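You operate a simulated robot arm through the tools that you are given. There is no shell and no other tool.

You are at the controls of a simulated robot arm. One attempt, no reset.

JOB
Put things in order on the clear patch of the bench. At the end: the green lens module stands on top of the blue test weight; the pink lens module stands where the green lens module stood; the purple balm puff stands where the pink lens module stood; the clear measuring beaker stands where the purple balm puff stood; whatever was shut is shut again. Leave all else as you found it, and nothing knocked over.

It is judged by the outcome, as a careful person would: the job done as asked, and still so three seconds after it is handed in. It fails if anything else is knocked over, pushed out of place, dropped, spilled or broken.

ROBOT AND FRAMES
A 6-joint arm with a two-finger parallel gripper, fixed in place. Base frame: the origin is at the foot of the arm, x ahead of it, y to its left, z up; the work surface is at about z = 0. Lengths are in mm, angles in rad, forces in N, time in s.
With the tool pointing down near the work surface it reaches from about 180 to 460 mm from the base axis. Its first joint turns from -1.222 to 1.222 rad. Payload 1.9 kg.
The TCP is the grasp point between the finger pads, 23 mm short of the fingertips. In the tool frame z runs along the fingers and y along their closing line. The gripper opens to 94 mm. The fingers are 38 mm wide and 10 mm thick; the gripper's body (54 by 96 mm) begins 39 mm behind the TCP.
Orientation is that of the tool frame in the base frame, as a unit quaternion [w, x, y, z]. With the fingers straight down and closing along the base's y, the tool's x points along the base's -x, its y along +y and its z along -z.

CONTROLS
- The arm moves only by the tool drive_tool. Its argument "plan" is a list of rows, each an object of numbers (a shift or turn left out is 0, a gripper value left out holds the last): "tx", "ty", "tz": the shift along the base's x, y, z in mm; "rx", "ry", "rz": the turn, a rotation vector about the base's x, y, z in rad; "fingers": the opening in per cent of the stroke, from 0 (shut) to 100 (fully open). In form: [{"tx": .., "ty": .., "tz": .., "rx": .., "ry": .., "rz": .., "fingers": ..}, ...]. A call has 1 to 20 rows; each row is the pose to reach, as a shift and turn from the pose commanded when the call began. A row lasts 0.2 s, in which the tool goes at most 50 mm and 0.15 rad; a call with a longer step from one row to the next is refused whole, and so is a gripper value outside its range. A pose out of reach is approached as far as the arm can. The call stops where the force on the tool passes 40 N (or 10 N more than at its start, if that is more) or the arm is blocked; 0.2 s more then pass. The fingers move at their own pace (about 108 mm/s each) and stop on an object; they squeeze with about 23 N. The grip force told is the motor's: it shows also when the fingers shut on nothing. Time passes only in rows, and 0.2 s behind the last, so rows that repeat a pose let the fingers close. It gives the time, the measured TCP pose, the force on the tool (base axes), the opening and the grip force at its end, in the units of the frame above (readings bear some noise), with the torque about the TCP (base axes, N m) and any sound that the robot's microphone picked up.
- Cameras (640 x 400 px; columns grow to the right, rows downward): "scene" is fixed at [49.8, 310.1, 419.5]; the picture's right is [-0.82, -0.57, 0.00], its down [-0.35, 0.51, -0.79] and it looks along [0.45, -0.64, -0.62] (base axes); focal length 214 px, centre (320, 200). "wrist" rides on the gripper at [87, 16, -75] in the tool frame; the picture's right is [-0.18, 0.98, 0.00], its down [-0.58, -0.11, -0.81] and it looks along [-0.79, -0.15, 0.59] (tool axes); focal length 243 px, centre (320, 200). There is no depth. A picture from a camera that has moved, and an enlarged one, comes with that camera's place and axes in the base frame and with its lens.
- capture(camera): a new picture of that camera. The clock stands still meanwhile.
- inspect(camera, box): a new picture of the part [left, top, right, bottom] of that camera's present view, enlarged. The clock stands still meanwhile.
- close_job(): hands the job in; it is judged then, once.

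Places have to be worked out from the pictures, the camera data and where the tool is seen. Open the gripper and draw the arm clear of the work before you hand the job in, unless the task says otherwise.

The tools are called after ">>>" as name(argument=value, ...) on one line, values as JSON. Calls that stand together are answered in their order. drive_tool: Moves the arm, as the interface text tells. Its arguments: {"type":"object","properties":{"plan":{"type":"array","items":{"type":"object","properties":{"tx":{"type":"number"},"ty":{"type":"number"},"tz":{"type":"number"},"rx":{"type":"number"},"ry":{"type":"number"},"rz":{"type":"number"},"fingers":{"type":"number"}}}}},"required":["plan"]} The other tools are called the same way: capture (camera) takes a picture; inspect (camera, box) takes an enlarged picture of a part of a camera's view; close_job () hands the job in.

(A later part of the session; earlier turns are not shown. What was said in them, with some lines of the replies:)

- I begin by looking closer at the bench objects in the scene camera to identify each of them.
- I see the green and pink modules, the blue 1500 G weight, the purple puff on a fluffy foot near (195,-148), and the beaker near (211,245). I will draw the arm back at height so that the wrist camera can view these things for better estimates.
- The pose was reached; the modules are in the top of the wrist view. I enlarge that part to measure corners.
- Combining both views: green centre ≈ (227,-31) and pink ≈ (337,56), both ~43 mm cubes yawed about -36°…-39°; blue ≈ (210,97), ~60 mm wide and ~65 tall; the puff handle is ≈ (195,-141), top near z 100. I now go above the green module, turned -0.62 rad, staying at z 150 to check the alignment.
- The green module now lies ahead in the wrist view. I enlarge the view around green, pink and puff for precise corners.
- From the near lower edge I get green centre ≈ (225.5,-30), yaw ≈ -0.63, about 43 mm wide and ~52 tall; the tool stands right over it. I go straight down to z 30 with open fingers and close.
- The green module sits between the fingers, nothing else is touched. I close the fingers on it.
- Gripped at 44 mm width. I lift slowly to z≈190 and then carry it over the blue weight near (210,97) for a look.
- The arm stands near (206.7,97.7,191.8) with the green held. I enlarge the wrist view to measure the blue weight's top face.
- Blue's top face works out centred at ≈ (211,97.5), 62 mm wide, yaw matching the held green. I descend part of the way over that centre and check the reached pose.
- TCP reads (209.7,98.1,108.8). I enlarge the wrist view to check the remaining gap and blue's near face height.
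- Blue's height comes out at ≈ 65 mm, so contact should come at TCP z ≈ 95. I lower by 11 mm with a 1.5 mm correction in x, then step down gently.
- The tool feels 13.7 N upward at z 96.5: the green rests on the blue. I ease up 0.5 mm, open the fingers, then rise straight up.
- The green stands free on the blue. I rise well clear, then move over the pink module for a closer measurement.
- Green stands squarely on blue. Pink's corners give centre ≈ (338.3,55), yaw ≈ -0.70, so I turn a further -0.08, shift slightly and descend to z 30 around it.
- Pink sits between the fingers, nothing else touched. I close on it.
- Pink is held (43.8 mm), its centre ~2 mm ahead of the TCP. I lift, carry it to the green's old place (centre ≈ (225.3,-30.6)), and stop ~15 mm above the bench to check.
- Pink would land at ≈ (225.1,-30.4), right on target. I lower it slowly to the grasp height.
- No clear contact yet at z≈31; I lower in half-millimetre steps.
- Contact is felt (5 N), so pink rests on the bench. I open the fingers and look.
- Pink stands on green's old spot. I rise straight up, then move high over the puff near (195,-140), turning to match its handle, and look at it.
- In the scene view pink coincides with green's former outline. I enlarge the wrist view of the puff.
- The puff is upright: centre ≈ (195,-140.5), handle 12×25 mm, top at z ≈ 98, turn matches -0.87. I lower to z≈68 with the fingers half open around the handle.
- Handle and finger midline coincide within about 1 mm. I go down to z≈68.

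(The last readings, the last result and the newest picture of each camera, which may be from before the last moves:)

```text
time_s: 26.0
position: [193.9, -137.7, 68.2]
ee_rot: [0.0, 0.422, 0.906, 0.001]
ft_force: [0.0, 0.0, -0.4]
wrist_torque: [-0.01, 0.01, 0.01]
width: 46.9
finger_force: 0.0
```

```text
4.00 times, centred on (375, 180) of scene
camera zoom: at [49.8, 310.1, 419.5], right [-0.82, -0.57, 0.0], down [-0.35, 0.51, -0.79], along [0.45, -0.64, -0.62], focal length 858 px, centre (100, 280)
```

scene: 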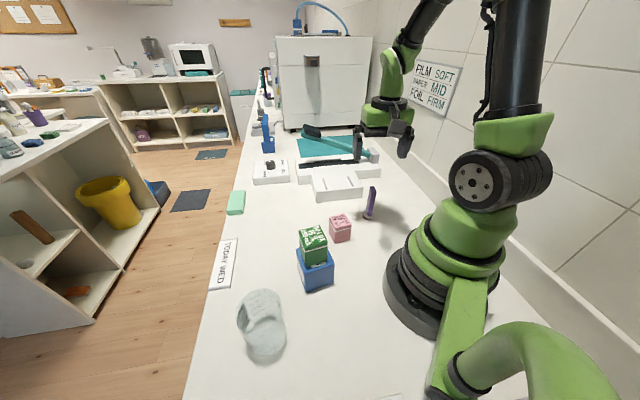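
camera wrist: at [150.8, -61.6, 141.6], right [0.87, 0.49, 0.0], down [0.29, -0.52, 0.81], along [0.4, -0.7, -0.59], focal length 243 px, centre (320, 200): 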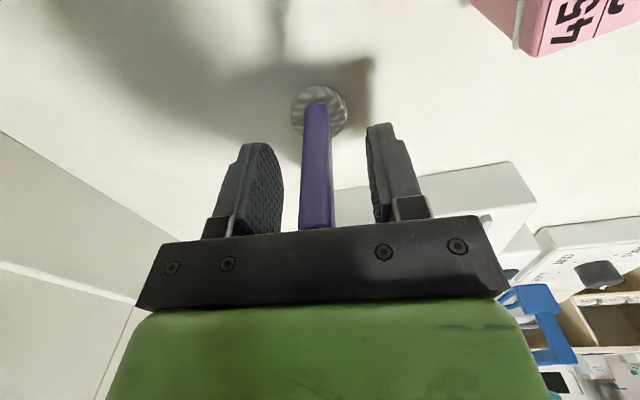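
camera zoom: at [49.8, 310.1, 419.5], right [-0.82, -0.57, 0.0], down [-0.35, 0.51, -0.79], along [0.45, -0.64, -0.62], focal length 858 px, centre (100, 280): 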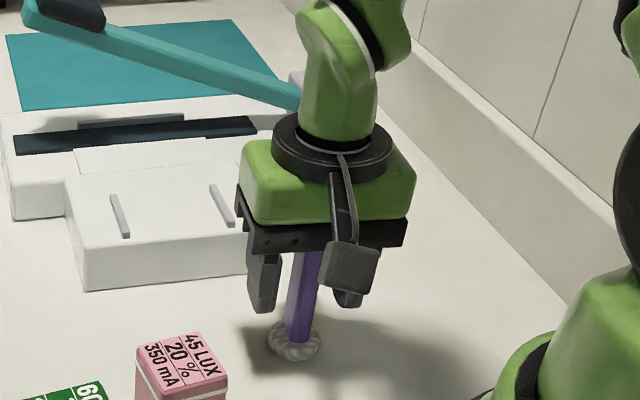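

The handle is centred between the pads, the body clear above its top. I close on the handle.

>>> drive_tool(plan=[{"fingers": 30}, {"fingers": 20}, {"fingers": 0}, {"fingers": 0}, {"fingers": 0}])

>>> capture(camera="wrist")

```text
time_s: 27.2
position: [193.1, -138.4, 67.1]
ee_rot: [0.0, 0.421, 0.907, 0.001]
ft_force: [-0.3, 0.9, 0.9]
wrist_torque: [0.0, 0.01, 0.0]
width: 13.2
finger_force: 22.6
```

```text
taken
camera wrist: at [150.7, -61.6, 141.8], right [0.87, 0.49, 0.0], down [0.29, -0.52, 0.81], along [0.4, -0.7, -0.59], focal length 243 px, centre (320, 200)
```

wrist: 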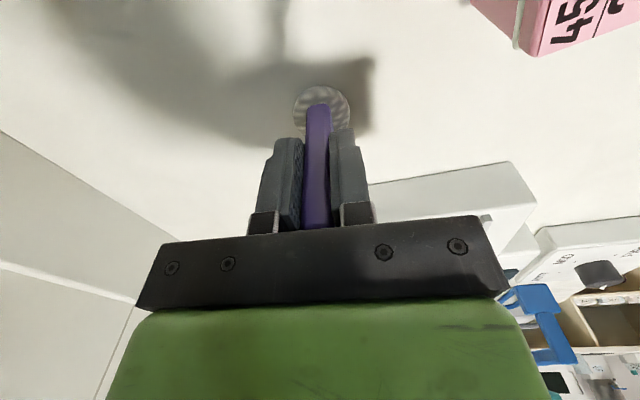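

Gripped at 13.2 mm. I lift the puff high, carry it to pink's old place (centre ≈ (338.4,54.5)), and stop ~8 mm above set-down height.

>>> drive_tool(plan=[{"tz": 5, "fingers": 0}, {"tz": 20}, {"tz": 50}, {"tz": 85}, {"tz": 115}, {"tx": 22, "ty": 29, "tz": 115}, {"tx": 46, "ty": 61, "tz": 115}, {"tx": 70, "ty": 94, "tz": 115}, {"tx": 95, "ty": 127, "tz": 115}, {"tx": 120, "ty": 160, "tz": 115}, {"tx": 144, "ty": 192.5, "tz": 115}, {"tx": 144, "ty": 192.5, "tz": 85}, {"tx": 144, "ty": 192.5, "tz": 50}, {"tx": 144, "ty": 192.5, "tz": 25}, {"tx": 144, "ty": 192.5, "tz": 10}, {"tx": 144, "ty": 192.5, "tz": 8}, {"tx": 144, "ty": 192.5, "tz": 8}])

>>> capture(camera="wrist")

>>> inspect(camera="scene", box=[220, 160, 400, 280])

```text
time_s: 30.8
position: [337.6, 52.9, 76.5]
ee_rot: [0.001, 0.421, 0.907, 0.001]
ft_force: [0.5, 0.2, -0.4]
wrist_torque: [0.03, 0.0, 0.01]
width: 13.5
finger_force: 22.9
```

```text
taken
camera wrist: at [294.4, 130.5, 149.2], right [0.87, 0.49, 0.0], down [0.29, -0.52, 0.81], along [0.4, -0.7, -0.59], focal length 243 px, centre (320, 200)
```

wrist: 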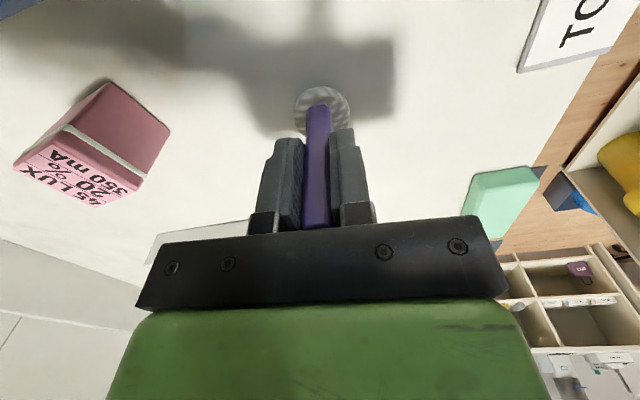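

```text
3.33 times, centred on (310, 220) of scene
camera zoom: at [49.8, 310.1, 419.5], right [-0.82, -0.57, 0.0], down [-0.35, 0.51, -0.79], along [0.45, -0.64, -0.62], focal length 715 px, centre (353, 133)
```

zoom: 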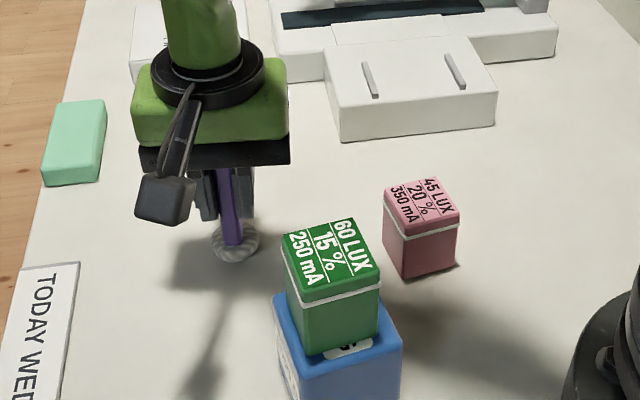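

The puff would come down at ≈ (338.6,54.1), on target. I lower slowly and watch the force.

>>> drive_tool(plan=[{"tz": -3}, {"tz": -5}, {"tz": -6.5}, {"tz": -6.5}])

```text
time_s: 31.8
position: [337.8, 52.6, 68.5]
ee_rot: [0.001, 0.423, 0.906, 0.0]
ft_force: [0.4, -0.3, -0.7]
wrist_torque: [-0.01, 0.01, -0.01]
width: 13.2
finger_force: 23.3
```

No contact yet; I go on down in half-millimetre steps.

>>> drive_tool(plan=[{"tz": -0.5}, {"tz": -1.0}, {"tz": -1.0}])

>>> inspect(camera="wrist", box=[270, 60, 370, 140])

```text
time_s: 32.6
position: [337.8, 51.6, 68.1]
ee_rot: [0.0, 0.422, 0.907, 0.0]
ft_force: [-0.2, -1.0, -0.3]
wrist_torque: [0.03, -0.01, -0.02]
width: 13.3
finger_force: 22.7
```

```text
5.00 times, centred on (320, 100) of wrist
camera zoom: at [294.4, 129.3, 142.3], right [0.87, 0.49, 0.0], down [0.29, -0.52, 0.81], along [0.4, -0.7, -0.59], focal length 1213 px, centre (320, 700)
```

zoom: 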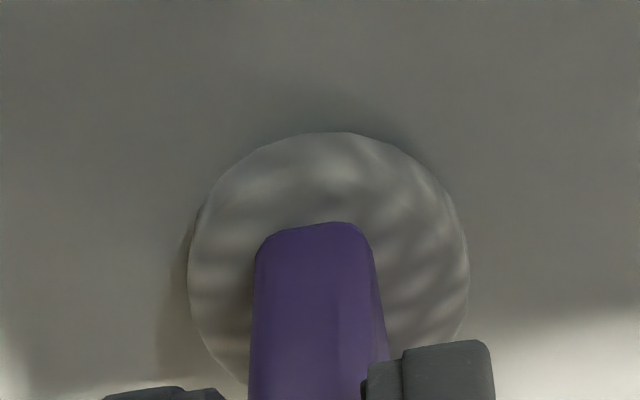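

Camera height says ~0.6 mm remains and y has drifted ~1 mm; I correct and go down a further millimetre.

>>> drive_tool(plan=[{"ty": 1, "tz": 0}, {"ty": 1.2, "tz": -0.5}, {"ty": 1.2, "tz": -1.0}, {"ty": 1.2, "tz": -1.0}])

>>> inspect(camera="scene", box=[250, 190, 310, 250])

```text
time_s: 33.6
position: [337.8, 54.0, 67.5]
ee_rot: [0.0, 0.422, 0.907, 0.001]
ft_force: [-1.6, 0.8, 5.7]
wrist_torque: [0.07, 0.1, -0.02]
width: 13.4
finger_force: 22.9
```

```text
6.67 times, centred on (280, 220) of scene
camera zoom: at [49.8, 310.1, 419.5], right [-0.82, -0.57, 0.0], down [-0.35, 0.51, -0.79], along [0.45, -0.64, -0.62], focal length 1430 px, centre (587, 67)
```

zoom: 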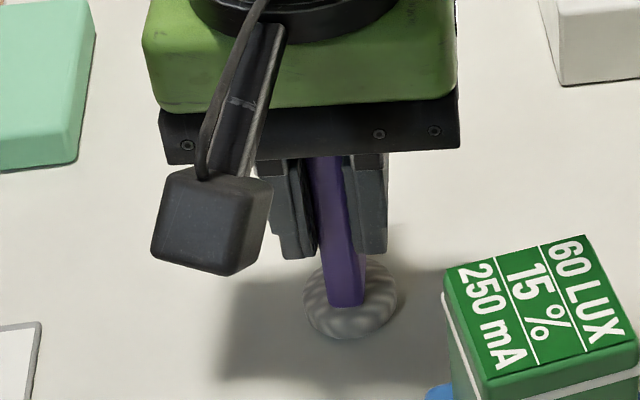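

Contact at 5.7 N: the puff stands on the bench. I ease up slightly and open the fingers halfway.

>>> drive_tool(plan=[{"tz": 0.5}, {"tz": 0.5, "fingers": 25}, {"tz": 0.5, "fingers": 50}, {"tz": 0.5, "fingers": 50}, {"tz": 0.5, "fingers": 50}])

>>> capture(camera="wrist")

>>> inspect(camera="scene", box=[250, 190, 310, 250])

```text
time_s: 34.8
position: [338.6, 55.3, 67.2]
ee_rot: [0.0, 0.422, 0.907, 0.001]
ft_force: [0.0, 0.6, 0.8]
wrist_torque: [0.0, 0.0, -0.04]
width: 46.9
finger_force: 0.0
```

```text
taken
camera wrist: at [294.8, 131.5, 141.7], right [0.87, 0.49, 0.0], down [0.29, -0.52, 0.81], along [0.4, -0.7, -0.59], focal length 243 px, centre (320, 200)
```

wrist: 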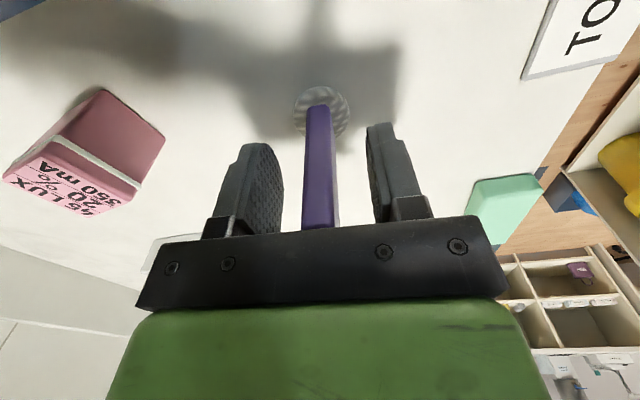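

```text
6.67 times, centred on (280, 220) of scene
camera zoom: at [49.8, 310.1, 419.5], right [-0.82, -0.57, 0.0], down [-0.35, 0.51, -0.79], along [0.45, -0.64, -0.62], focal length 1430 px, centre (587, 67)
```

zoom: 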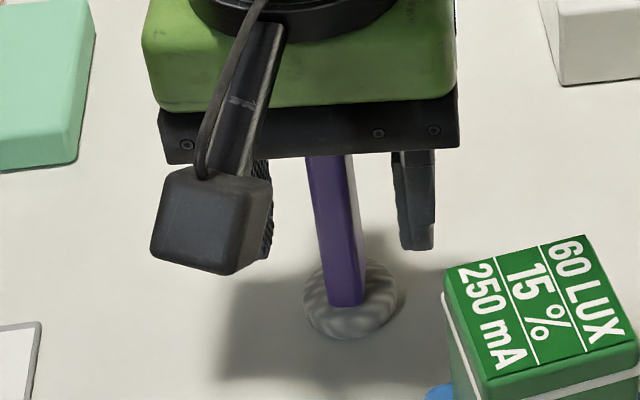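

The puff stands free at pink's old place, centre ≈ (339,54.5). I rise straight up clear of the handle and then swing to a viewing pose behind the beaker.

>>> drive_tool(plan=[{"tz": 15}, {"tz": 50}, {"tz": 95}, {"tz": 140}, {"tx": -25, "ty": 28, "tz": 150, "rz": 0.124}, {"tx": -50, "ty": 56, "tz": 155, "rz": 0.248}, {"tx": -75, "ty": 84, "tz": 162, "rz": 0.372, "fingers": 100}, {"tx": -99, "ty": 111, "tz": 162, "rz": 0.496}, {"tx": -122, "ty": 138, "tz": 162, "rz": 0.62}, {"tx": -145, "ty": 164, "tz": 162, "rz": 0.744}, {"tx": -168, "ty": 190, "tz": 162, "rz": 0.87}, {"tx": -168, "ty": 190, "tz": 162, "rz": 0.87}])

>>> capture(camera="wrist")

>>> capture(camera="scene")

```text
time_s: 37.4
position: [169.0, 244.7, 229.7]
ee_rot: [0.0, 0.0, 1.0, 0.001]
ft_force: [0.7, -0.9, 0.0]
wrist_torque: [-0.01, -0.03, -0.01]
width: 94.2
finger_force: 0.1
```

```text
taken
camera wrist: at [84.1, 261.0, 304.9], right [0.18, 0.98, 0.0], down [0.58, -0.11, 0.81], along [0.79, -0.15, -0.59], focal length 243 px, centre (320, 200)
```

wrist: 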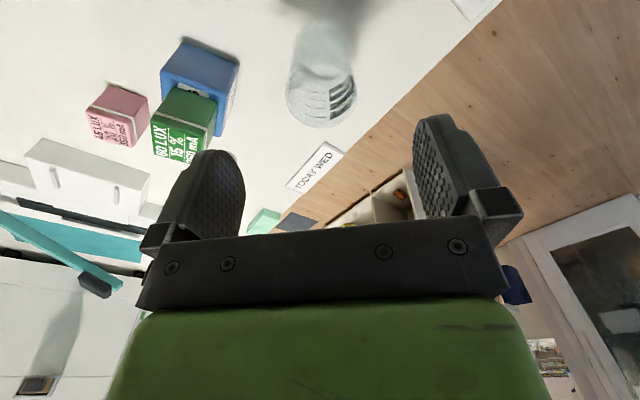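

```text
taken
```

scene: 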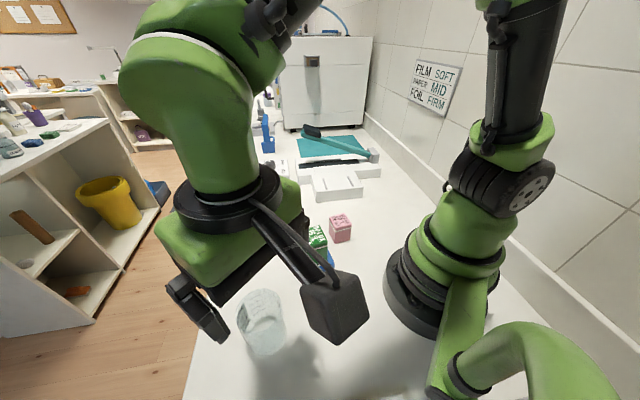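

The beaker is in full view of the wrist camera now; I enlarge it.

>>> inspect(camera="wrist", box=[260, 0, 390, 140])

>>> inspect(camera="wrist", box=[80, 20, 260, 170])

```text
2.86 times, centred on (325, 70) of wrist
camera zoom: at [84.1, 261.0, 304.9], right [0.18, 0.98, 0.0], down [0.58, -0.11, 0.81], along [0.79, -0.15, -0.59], focal length 693 px, centre (306, 571)
```

zoom: 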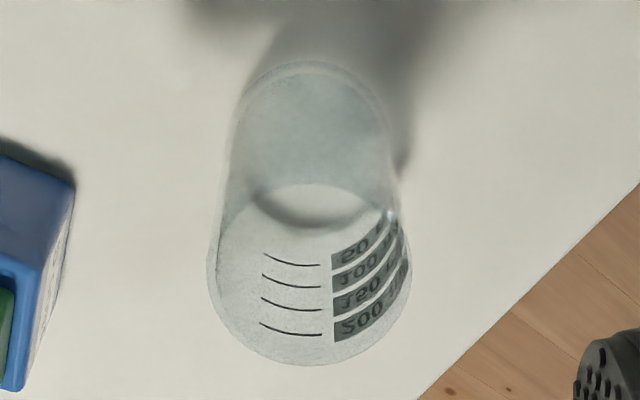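

```text
2.67 times, centred on (170, 95) of wrist
camera zoom: at [84.1, 261.0, 304.9], right [0.18, 0.98, 0.0], down [0.58, -0.11, 0.81], along [0.79, -0.15, -0.59], focal length 647 px, centre (720, 480)
```

zoom: 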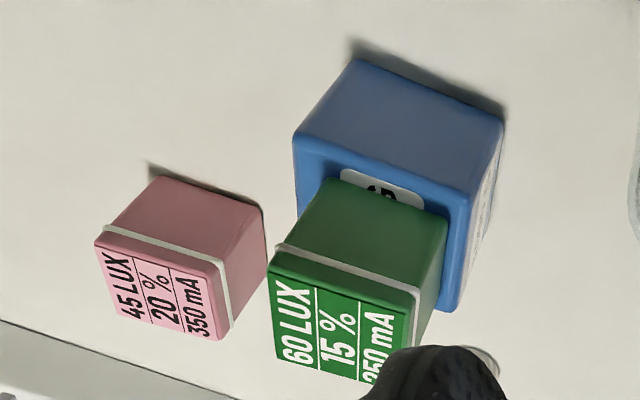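

The beaker stands upright and empty, centre ≈ (209.5,240.5), ~66 mm across, rim at ~90-95 mm. I move above it with open fingers, tips still above the rim, and check.

>>> drive_tool(plan=[{"tx": 10, "ty": -1, "tz": -15, "fingers": 100}, {"tx": 20, "ty": -2, "tz": -35}, {"tx": 30, "ty": -3, "tz": -60}, {"tx": 39, "ty": -4.2, "tz": -85}, {"tx": 39, "ty": -4.2, "tz": -85}])

>>> capture(camera="wrist")

>>> capture(camera="scene")

```text
time_s: 38.6
position: [208.7, 238.9, 146.3]
ee_rot: [0.0, 0.001, 1.0, 0.0]
ft_force: [0.6, -0.6, -0.6]
wrist_torque: [-0.02, 0.03, -0.05]
width: 94.0
finger_force: 0.1
```

```text
taken
camera wrist: at [121.9, 255.3, 219.6], right [0.19, 0.98, 0.0], down [0.58, -0.11, 0.81], along [0.79, -0.15, -0.59], focal length 243 px, centre (320, 200)
```

wrist: 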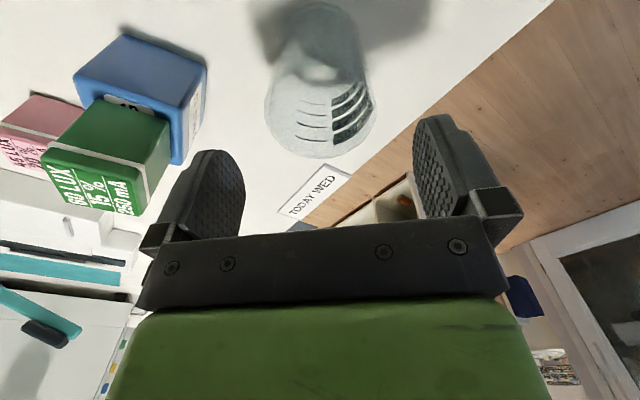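

```text
taken
```

scene: 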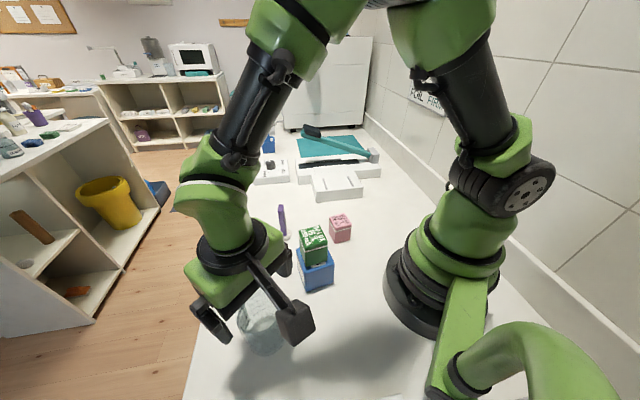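

The beaker's midline is at column ~320, i.e. right between the fingers. I enlarge to check the fore-aft alignment and the blue stack's clearance from the left finger.

>>> inspect(camera="wrist", box=[240, 0, 400, 170])

>>> inspect(camera="scene", box=[180, 230, 340, 370])

```text
2.35 times, centred on (320, 85) of wrist
camera zoom: at [121.9, 255.3, 219.6], right [0.19, 0.98, 0.0], down [0.58, -0.11, 0.81], along [0.79, -0.15, -0.59], focal length 571 px, centre (320, 471)
```

zoom: 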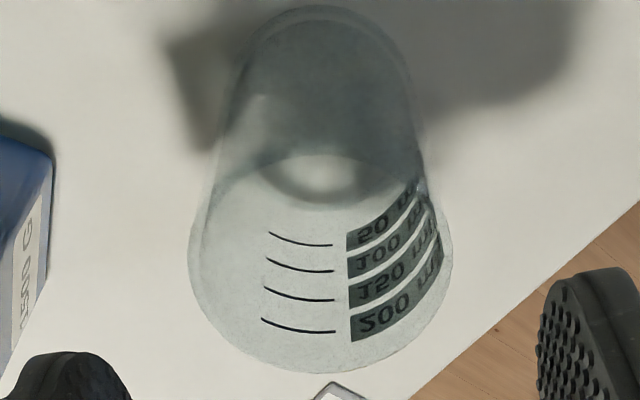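

```text
2.86 times, centred on (260, 300) of scene
camera zoom: at [49.8, 310.1, 419.5], right [-0.82, -0.57, 0.0], down [-0.35, 0.51, -0.79], along [0.45, -0.64, -0.62], focal length 613 px, centre (491, -86)
```

zoom: 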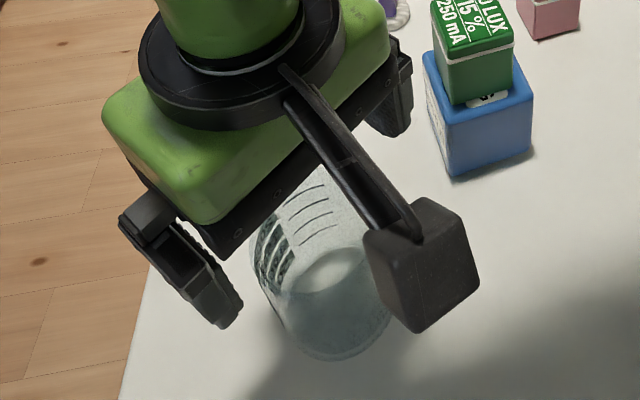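

Alignment is within ~1 mm (beaker centre ≈ (208.7,240), rim ~95 high). I descend to z≈68, where the gripper body stays above the rim.

>>> drive_tool(plan=[{"ty": 0.5, "tz": -20}, {"ty": 0.5, "tz": -40}, {"ty": 0.5, "tz": -55}, {"ty": 0.5, "tz": -67}, {"ty": 0.5, "tz": -75}, {"ty": 0.5, "tz": -75}])

>>> capture(camera="wrist")

>>> inspect(camera="scene", box=[180, 230, 340, 370])

```text
time_s: 40.0
position: [209.1, 240.4, 71.0]
ee_rot: [0.0, 0.001, 1.0, 0.001]
ft_force: [0.5, 0.4, 0.3]
wrist_torque: [0.02, 0.0, -0.02]
width: 93.9
finger_force: 0.1
```

```text
taken
camera wrist: at [121.8, 257.4, 144.2], right [0.19, 0.98, 0.0], down [0.58, -0.11, 0.81], along [0.79, -0.15, -0.59], focal length 243 px, centre (320, 200)
```

wrist: 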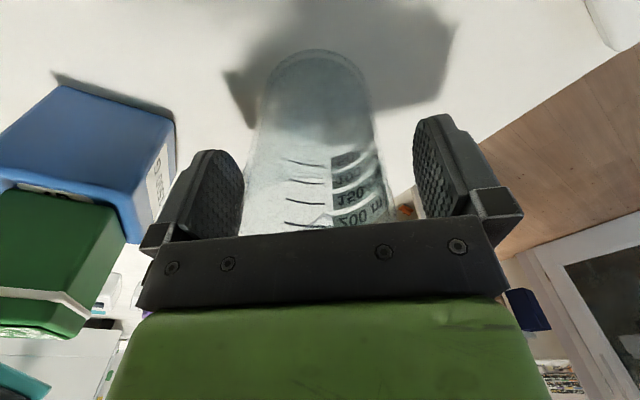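

```text
2.86 times, centred on (260, 300) of scene
camera zoom: at [49.8, 310.1, 419.5], right [-0.82, -0.57, 0.0], down [-0.35, 0.51, -0.79], along [0.45, -0.64, -0.62], focal length 613 px, centre (491, -86)
```

zoom: 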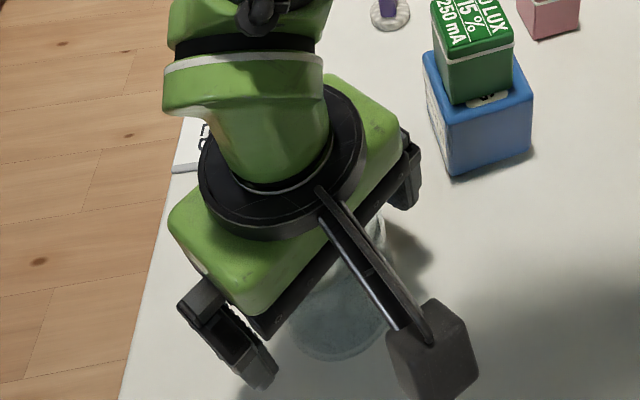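

The beaker sits between the pads with nothing touching. I close the fingers on it.

>>> drive_tool(plan=[{"fingers": 80}, {"fingers": 60}, {"fingers": 60}, {"fingers": 60}])

>>> capture(camera="wrist")

```text
time_s: 41.0
position: [207.9, 240.3, 70.4]
ee_rot: [0.0, 0.001, 1.0, 0.001]
ft_force: [-0.2, 0.1, 0.5]
wrist_torque: [-0.06, 0.01, 0.02]
width: 62.5
finger_force: 23.0
```

```text
taken
camera wrist: at [121.8, 257.4, 144.4], right [0.19, 0.98, 0.0], down [0.58, -0.11, 0.81], along [0.79, -0.15, -0.59], focal length 243 px, centre (320, 200)
```

wrist: 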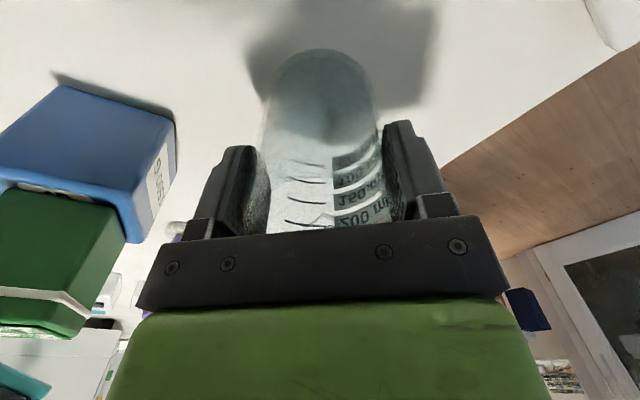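

The beaker is held at 62.5 mm, centred on the TCP. I lift it straight up to z≈220, well above everything else.

>>> drive_tool(plan=[{"tz": 4, "fingers": 50}, {"tz": 15}, {"tz": 40}, {"tz": 75}, {"tz": 110}, {"tz": 150}, {"tz": 150}])

>>> capture(camera="scene")

>>> capture(camera="wrist")

```text
time_s: 42.6
position: [207.6, 241.4, 219.7]
ee_rot: [0.0, 0.001, 1.0, 0.001]
ft_force: [1.4, 0.1, -0.5]
wrist_torque: [0.0, 0.02, 0.02]
width: 62.4
finger_force: 22.9
```

```text
taken
```

scene: 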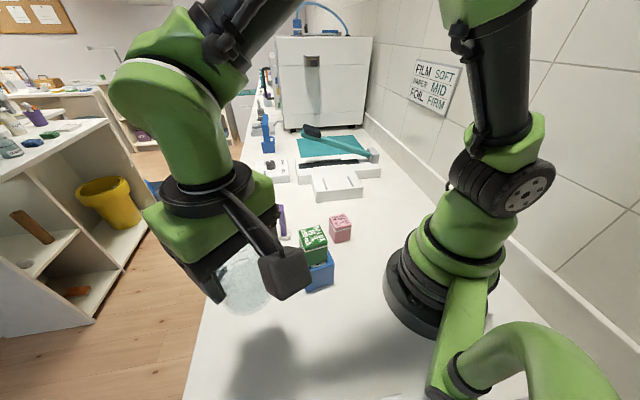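

```text
taken
camera wrist: at [122.1, 257.0, 294.3], right [0.18, 0.98, 0.0], down [0.58, -0.11, 0.81], along [0.79, -0.15, -0.59], focal length 243 px, centre (320, 200)
```

wrist: 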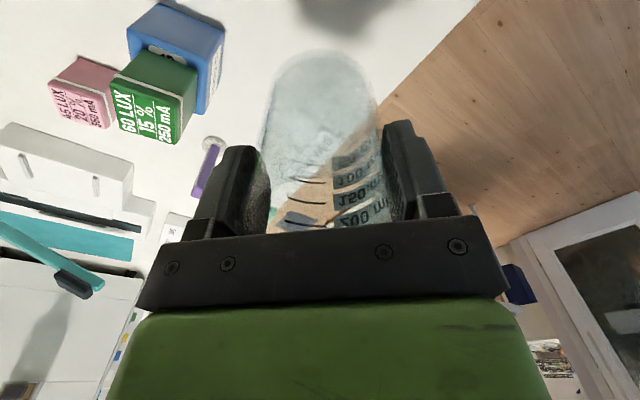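

The beaker hangs firmly and upright in the grip. I carry it at z≈220 on an arc around to the puff's old place near (194.8,-140.2), turning to -0.87 on the way.

>>> drive_tool(plan=[{"tx": 15, "ty": -32, "rz": -0.0725}, {"tx": 30, "ty": -65, "rz": -0.145}, {"tx": 46, "ty": -98, "rz": -0.2175}, {"tx": 61, "ty": -130, "rz": -0.29}, {"tx": 63, "ty": -165, "rz": -0.3625}, {"tx": 63, "ty": -200, "rz": -0.435}, {"tx": 61, "ty": -235, "rz": -0.5075}, {"tx": 55, "ty": -268, "rz": -0.58}, {"tx": 40, "ty": -298, "rz": -0.6525}, {"tx": 22, "ty": -327, "rz": -0.725}, {"tx": 3, "ty": -355, "rz": -0.7975}, {"tx": -14.7, "ty": -380.8, "rz": -0.87}, {"tx": -14.7, "ty": -380.8, "rz": -0.87}, {"tx": -14.7, "ty": -380.8, "rz": -0.87}])

>>> capture(camera="wrist")

>>> capture(camera="scene")

```text
time_s: 45.6
position: [193.6, -139.9, 220.7]
ee_rot: [0.0, 0.421, 0.907, 0.0]
ft_force: [-0.2, 0.8, -1.0]
wrist_torque: [0.01, 0.0, 0.0]
width: 62.7
finger_force: 22.5
```

```text
taken
camera wrist: at [150.1, -62.4, 294.1], right [0.87, 0.49, 0.0], down [0.29, -0.52, 0.81], along [0.4, -0.7, -0.59], focal length 243 px, centre (320, 200)
```

wrist: 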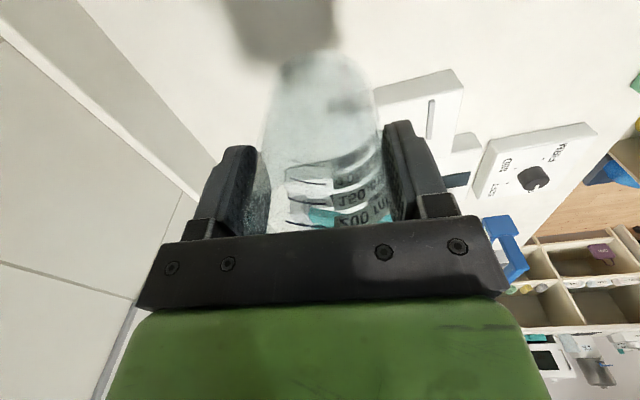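

```text
taken
```

scene: 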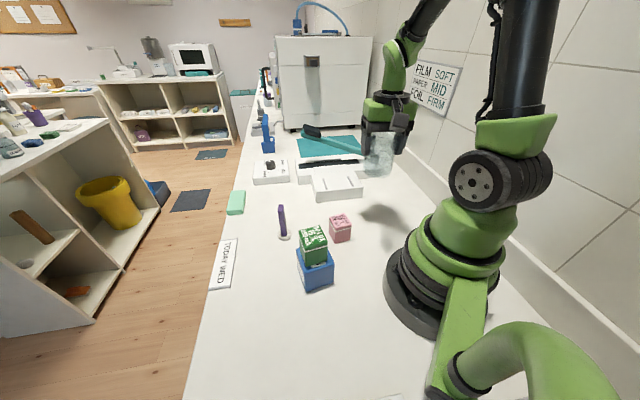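

The beaker is over the puff's old spot (TCP ≈ (194,-139.3)). I descend to about 10 mm above set-down height and check.

>>> drive_tool(plan=[{"tx": 0.5, "ty": -0.5, "tz": -30}, {"tx": 0.5, "ty": -0.5, "tz": -65}, {"tx": 0.5, "ty": -0.5, "tz": -95}, {"tx": 0.5, "ty": -0.5, "tz": -120}, {"tx": 0.5, "ty": -0.5, "tz": -135}, {"tx": 0.5, "ty": -0.5, "tz": -140}, {"tx": 0.5, "ty": -0.5, "tz": -140}])

>>> capture(camera="wrist")

>>> inspect(camera="scene", box=[310, 130, 430, 250])

```text
time_s: 47.2
position: [194.2, -140.5, 79.3]
ee_rot: [0.0, 0.422, 0.907, 0.001]
ft_force: [-0.3, -0.5, -0.4]
wrist_torque: [0.01, 0.0, 0.04]
width: 62.8
finger_force: 23.0
```

```text
taken
camera wrist: at [150.8, -63.4, 153.4], right [0.87, 0.49, 0.0], down [0.29, -0.52, 0.81], along [0.4, -0.7, -0.59], focal length 243 px, centre (320, 200)
```

wrist: 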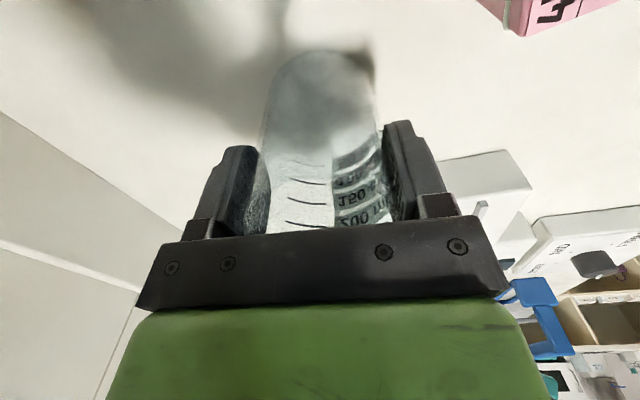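

```text
3.33 times, centred on (370, 190) of scene
camera zoom: at [49.8, 310.1, 419.5], right [-0.82, -0.57, 0.0], down [-0.35, 0.51, -0.79], along [0.45, -0.64, -0.62], focal length 715 px, centre (153, 233)
```

zoom: 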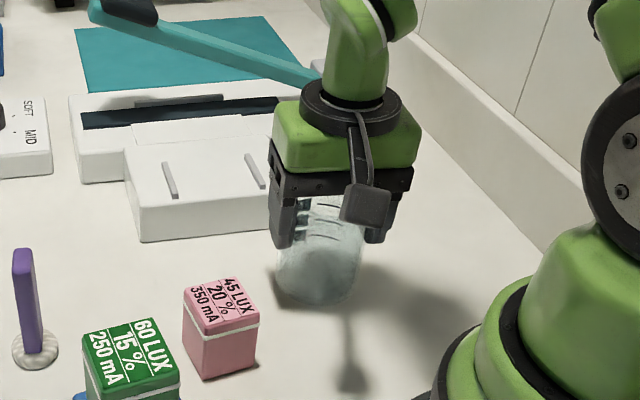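

TCP ≈ (194.6,-140.3), spot on; about 9 mm left to the pick height. I lower gently.

>>> drive_tool(plan=[{"tz": -3}, {"tz": -6}, {"tz": -8}, {"tz": -8.7}, {"tz": -8.7}])

>>> inspect(camera="scene", box=[310, 130, 430, 250])

```text
time_s: 48.4
position: [194.2, -140.5, 69.8]
ee_rot: [0.001, 0.422, 0.907, 0.0]
ft_force: [0.0, -0.6, -0.3]
wrist_torque: [-0.04, 0.01, 0.0]
width: 62.3
finger_force: 22.8
```

```text
3.33 times, centred on (370, 190) of scene
camera zoom: at [49.8, 310.1, 419.5], right [-0.82, -0.57, 0.0], down [-0.35, 0.51, -0.79], along [0.45, -0.64, -0.62], focal length 715 px, centre (153, 233)
```

zoom: 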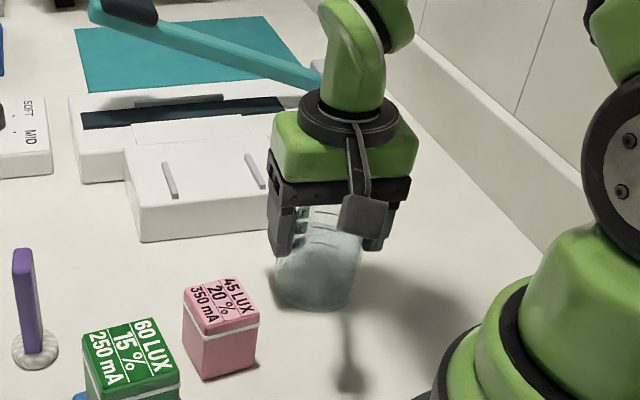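

No contact force yet at z≈70; I lower in half-millimetre steps.

>>> drive_tool(plan=[{"tz": -0.5}, {"tz": -1.0}, {"tz": -1.0}])

```text
time_s: 49.2
position: [195.0, -141.5, 69.9]
ee_rot: [0.001, 0.421, 0.907, 0.0]
ft_force: [0.2, 4.2, 17.6]
wrist_torque: [0.1, -0.05, 0.04]
width: 62.6
finger_force: 23.0
```

Firm contact (17.6 N), so I ease up 0.7 mm and open the fingers, keeping the tool in place.

>>> drive_tool(plan=[{"tz": 0.7}, {"tz": 0.7}, {"tz": 0.7, "fingers": 80}, {"tz": 0.7, "fingers": 100}, {"tz": 0.7, "fingers": 100}, {"tz": 0.7, "fingers": 100}])

>>> capture(camera="wrist")

>>> inspect(camera="scene", box=[310, 130, 430, 250])

```text
time_s: 50.6
position: [195.5, -141.3, 69.3]
ee_rot: [0.0, 0.423, 0.906, 0.001]
ft_force: [-0.3, 0.8, 0.3]
wrist_torque: [0.02, 0.03, 0.03]
width: 94.0
finger_force: 0.1
```

```text
taken
camera wrist: at [151.3, -64.1, 144.4], right [0.87, 0.49, 0.0], down [0.29, -0.52, 0.81], along [0.4, -0.7, -0.59], focal length 243 px, centre (320, 200)
```

wrist: 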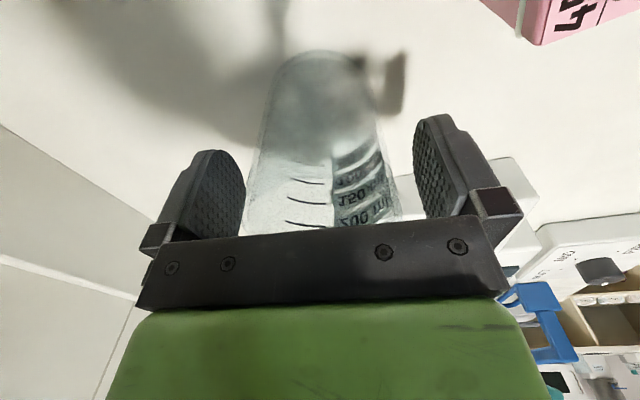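

```text
3.33 times, centred on (370, 190) of scene
camera zoom: at [49.8, 310.1, 419.5], right [-0.82, -0.57, 0.0], down [-0.35, 0.51, -0.79], along [0.45, -0.64, -0.62], focal length 715 px, centre (153, 233)
```

zoom: 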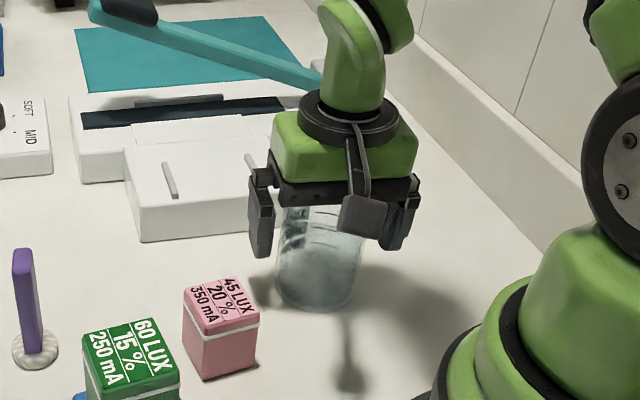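

The beaker stands free and upright at ≈ (195,-141). I rise straight up, then withdraw to the starting region high above the bench.

>>> drive_tool(plan=[{"tz": 10}, {"tz": 40}, {"tz": 80}, {"tz": 125}, {"tz": 170}, {"tz": 210}, {"tx": 15, "ty": 40, "tz": 225, "rz": 0.12}, {"tx": 30, "ty": 80, "tz": 240, "rz": 0.24}, {"tx": 45, "ty": 120, "tz": 255, "rz": 0.36}, {"tx": 60, "ty": 160, "tz": 265, "rz": 0.48}, {"tx": 60, "ty": 160, "tz": 265, "rz": 0.48}])

>>> capture(camera="scene")

>>> inspect(camera="scene", box=[230, 160, 410, 300])

>>> capture(camera="wrist")

```text
time_s: 53.0
position: [253.9, 18.9, 335.8]
ee_rot: [0.001, 0.194, 0.981, 0.0]
ft_force: [0.5, -1.0, 0.3]
wrist_torque: [-0.02, 0.0, 0.02]
width: 94.0
finger_force: 0.0
```

```text
taken
```

scene: 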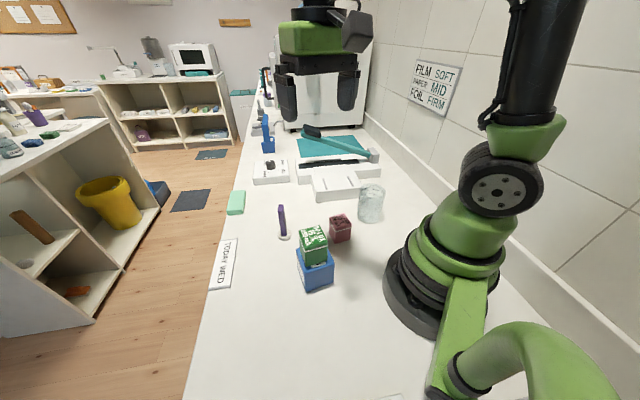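

```text
2.86 times, centred on (320, 230) of scene
camera zoom: at [49.8, 310.1, 419.5], right [-0.82, -0.57, 0.0], down [-0.35, 0.51, -0.79], along [0.45, -0.64, -0.62], focal length 613 px, centre (320, 114)
```

zoom: 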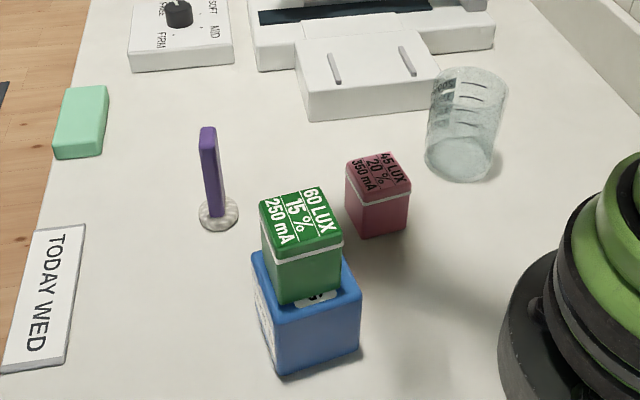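

```text
taken
camera wrist: at [179.4, 67.5, 409.5], right [0.54, 0.84, 0.0], down [0.5, -0.32, 0.81], along [0.68, -0.44, -0.59], focal length 243 px, centre (320, 200)
```

wrist: 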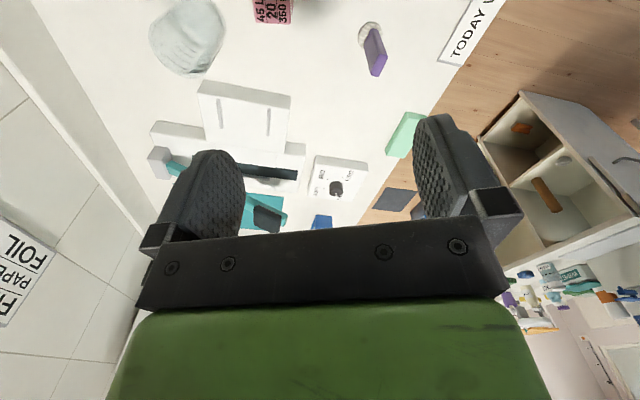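

All four moves are done: green is on blue, pink is on green's spot, the puff is on pink's spot, and the beaker is on the puff's spot. Everything is upright, nothing else has moved, nothing I used needed opening or shutting, the gripper is open and the arm is high and clear, so I hand the job in.

>>> close_job()

```text
The job is handed in.
```

I made all four moves and handed the job in. The last pictures show every piece upright and nothing else disturbed. Positions below are worked out from the camera views, good to a few millimetres.

| Object | Now stands | Position (mm) |
|---|---|---|
| Green lens module | on top of the blue test weight, centred | about (211, 98) |
| Pink lens module | where the green one stood | about (225, -30) |
| Purple balm puff | where the pink one stood | about (339, 54) |
| Clear measuring beaker | where the puff stood | about (195, -141) |

Nothing had to be opened, so there was nothing to shut again. The paper cutter, dial box and the other items on the bench were not touched. I left the gripper open and the arm raised clear of the work.
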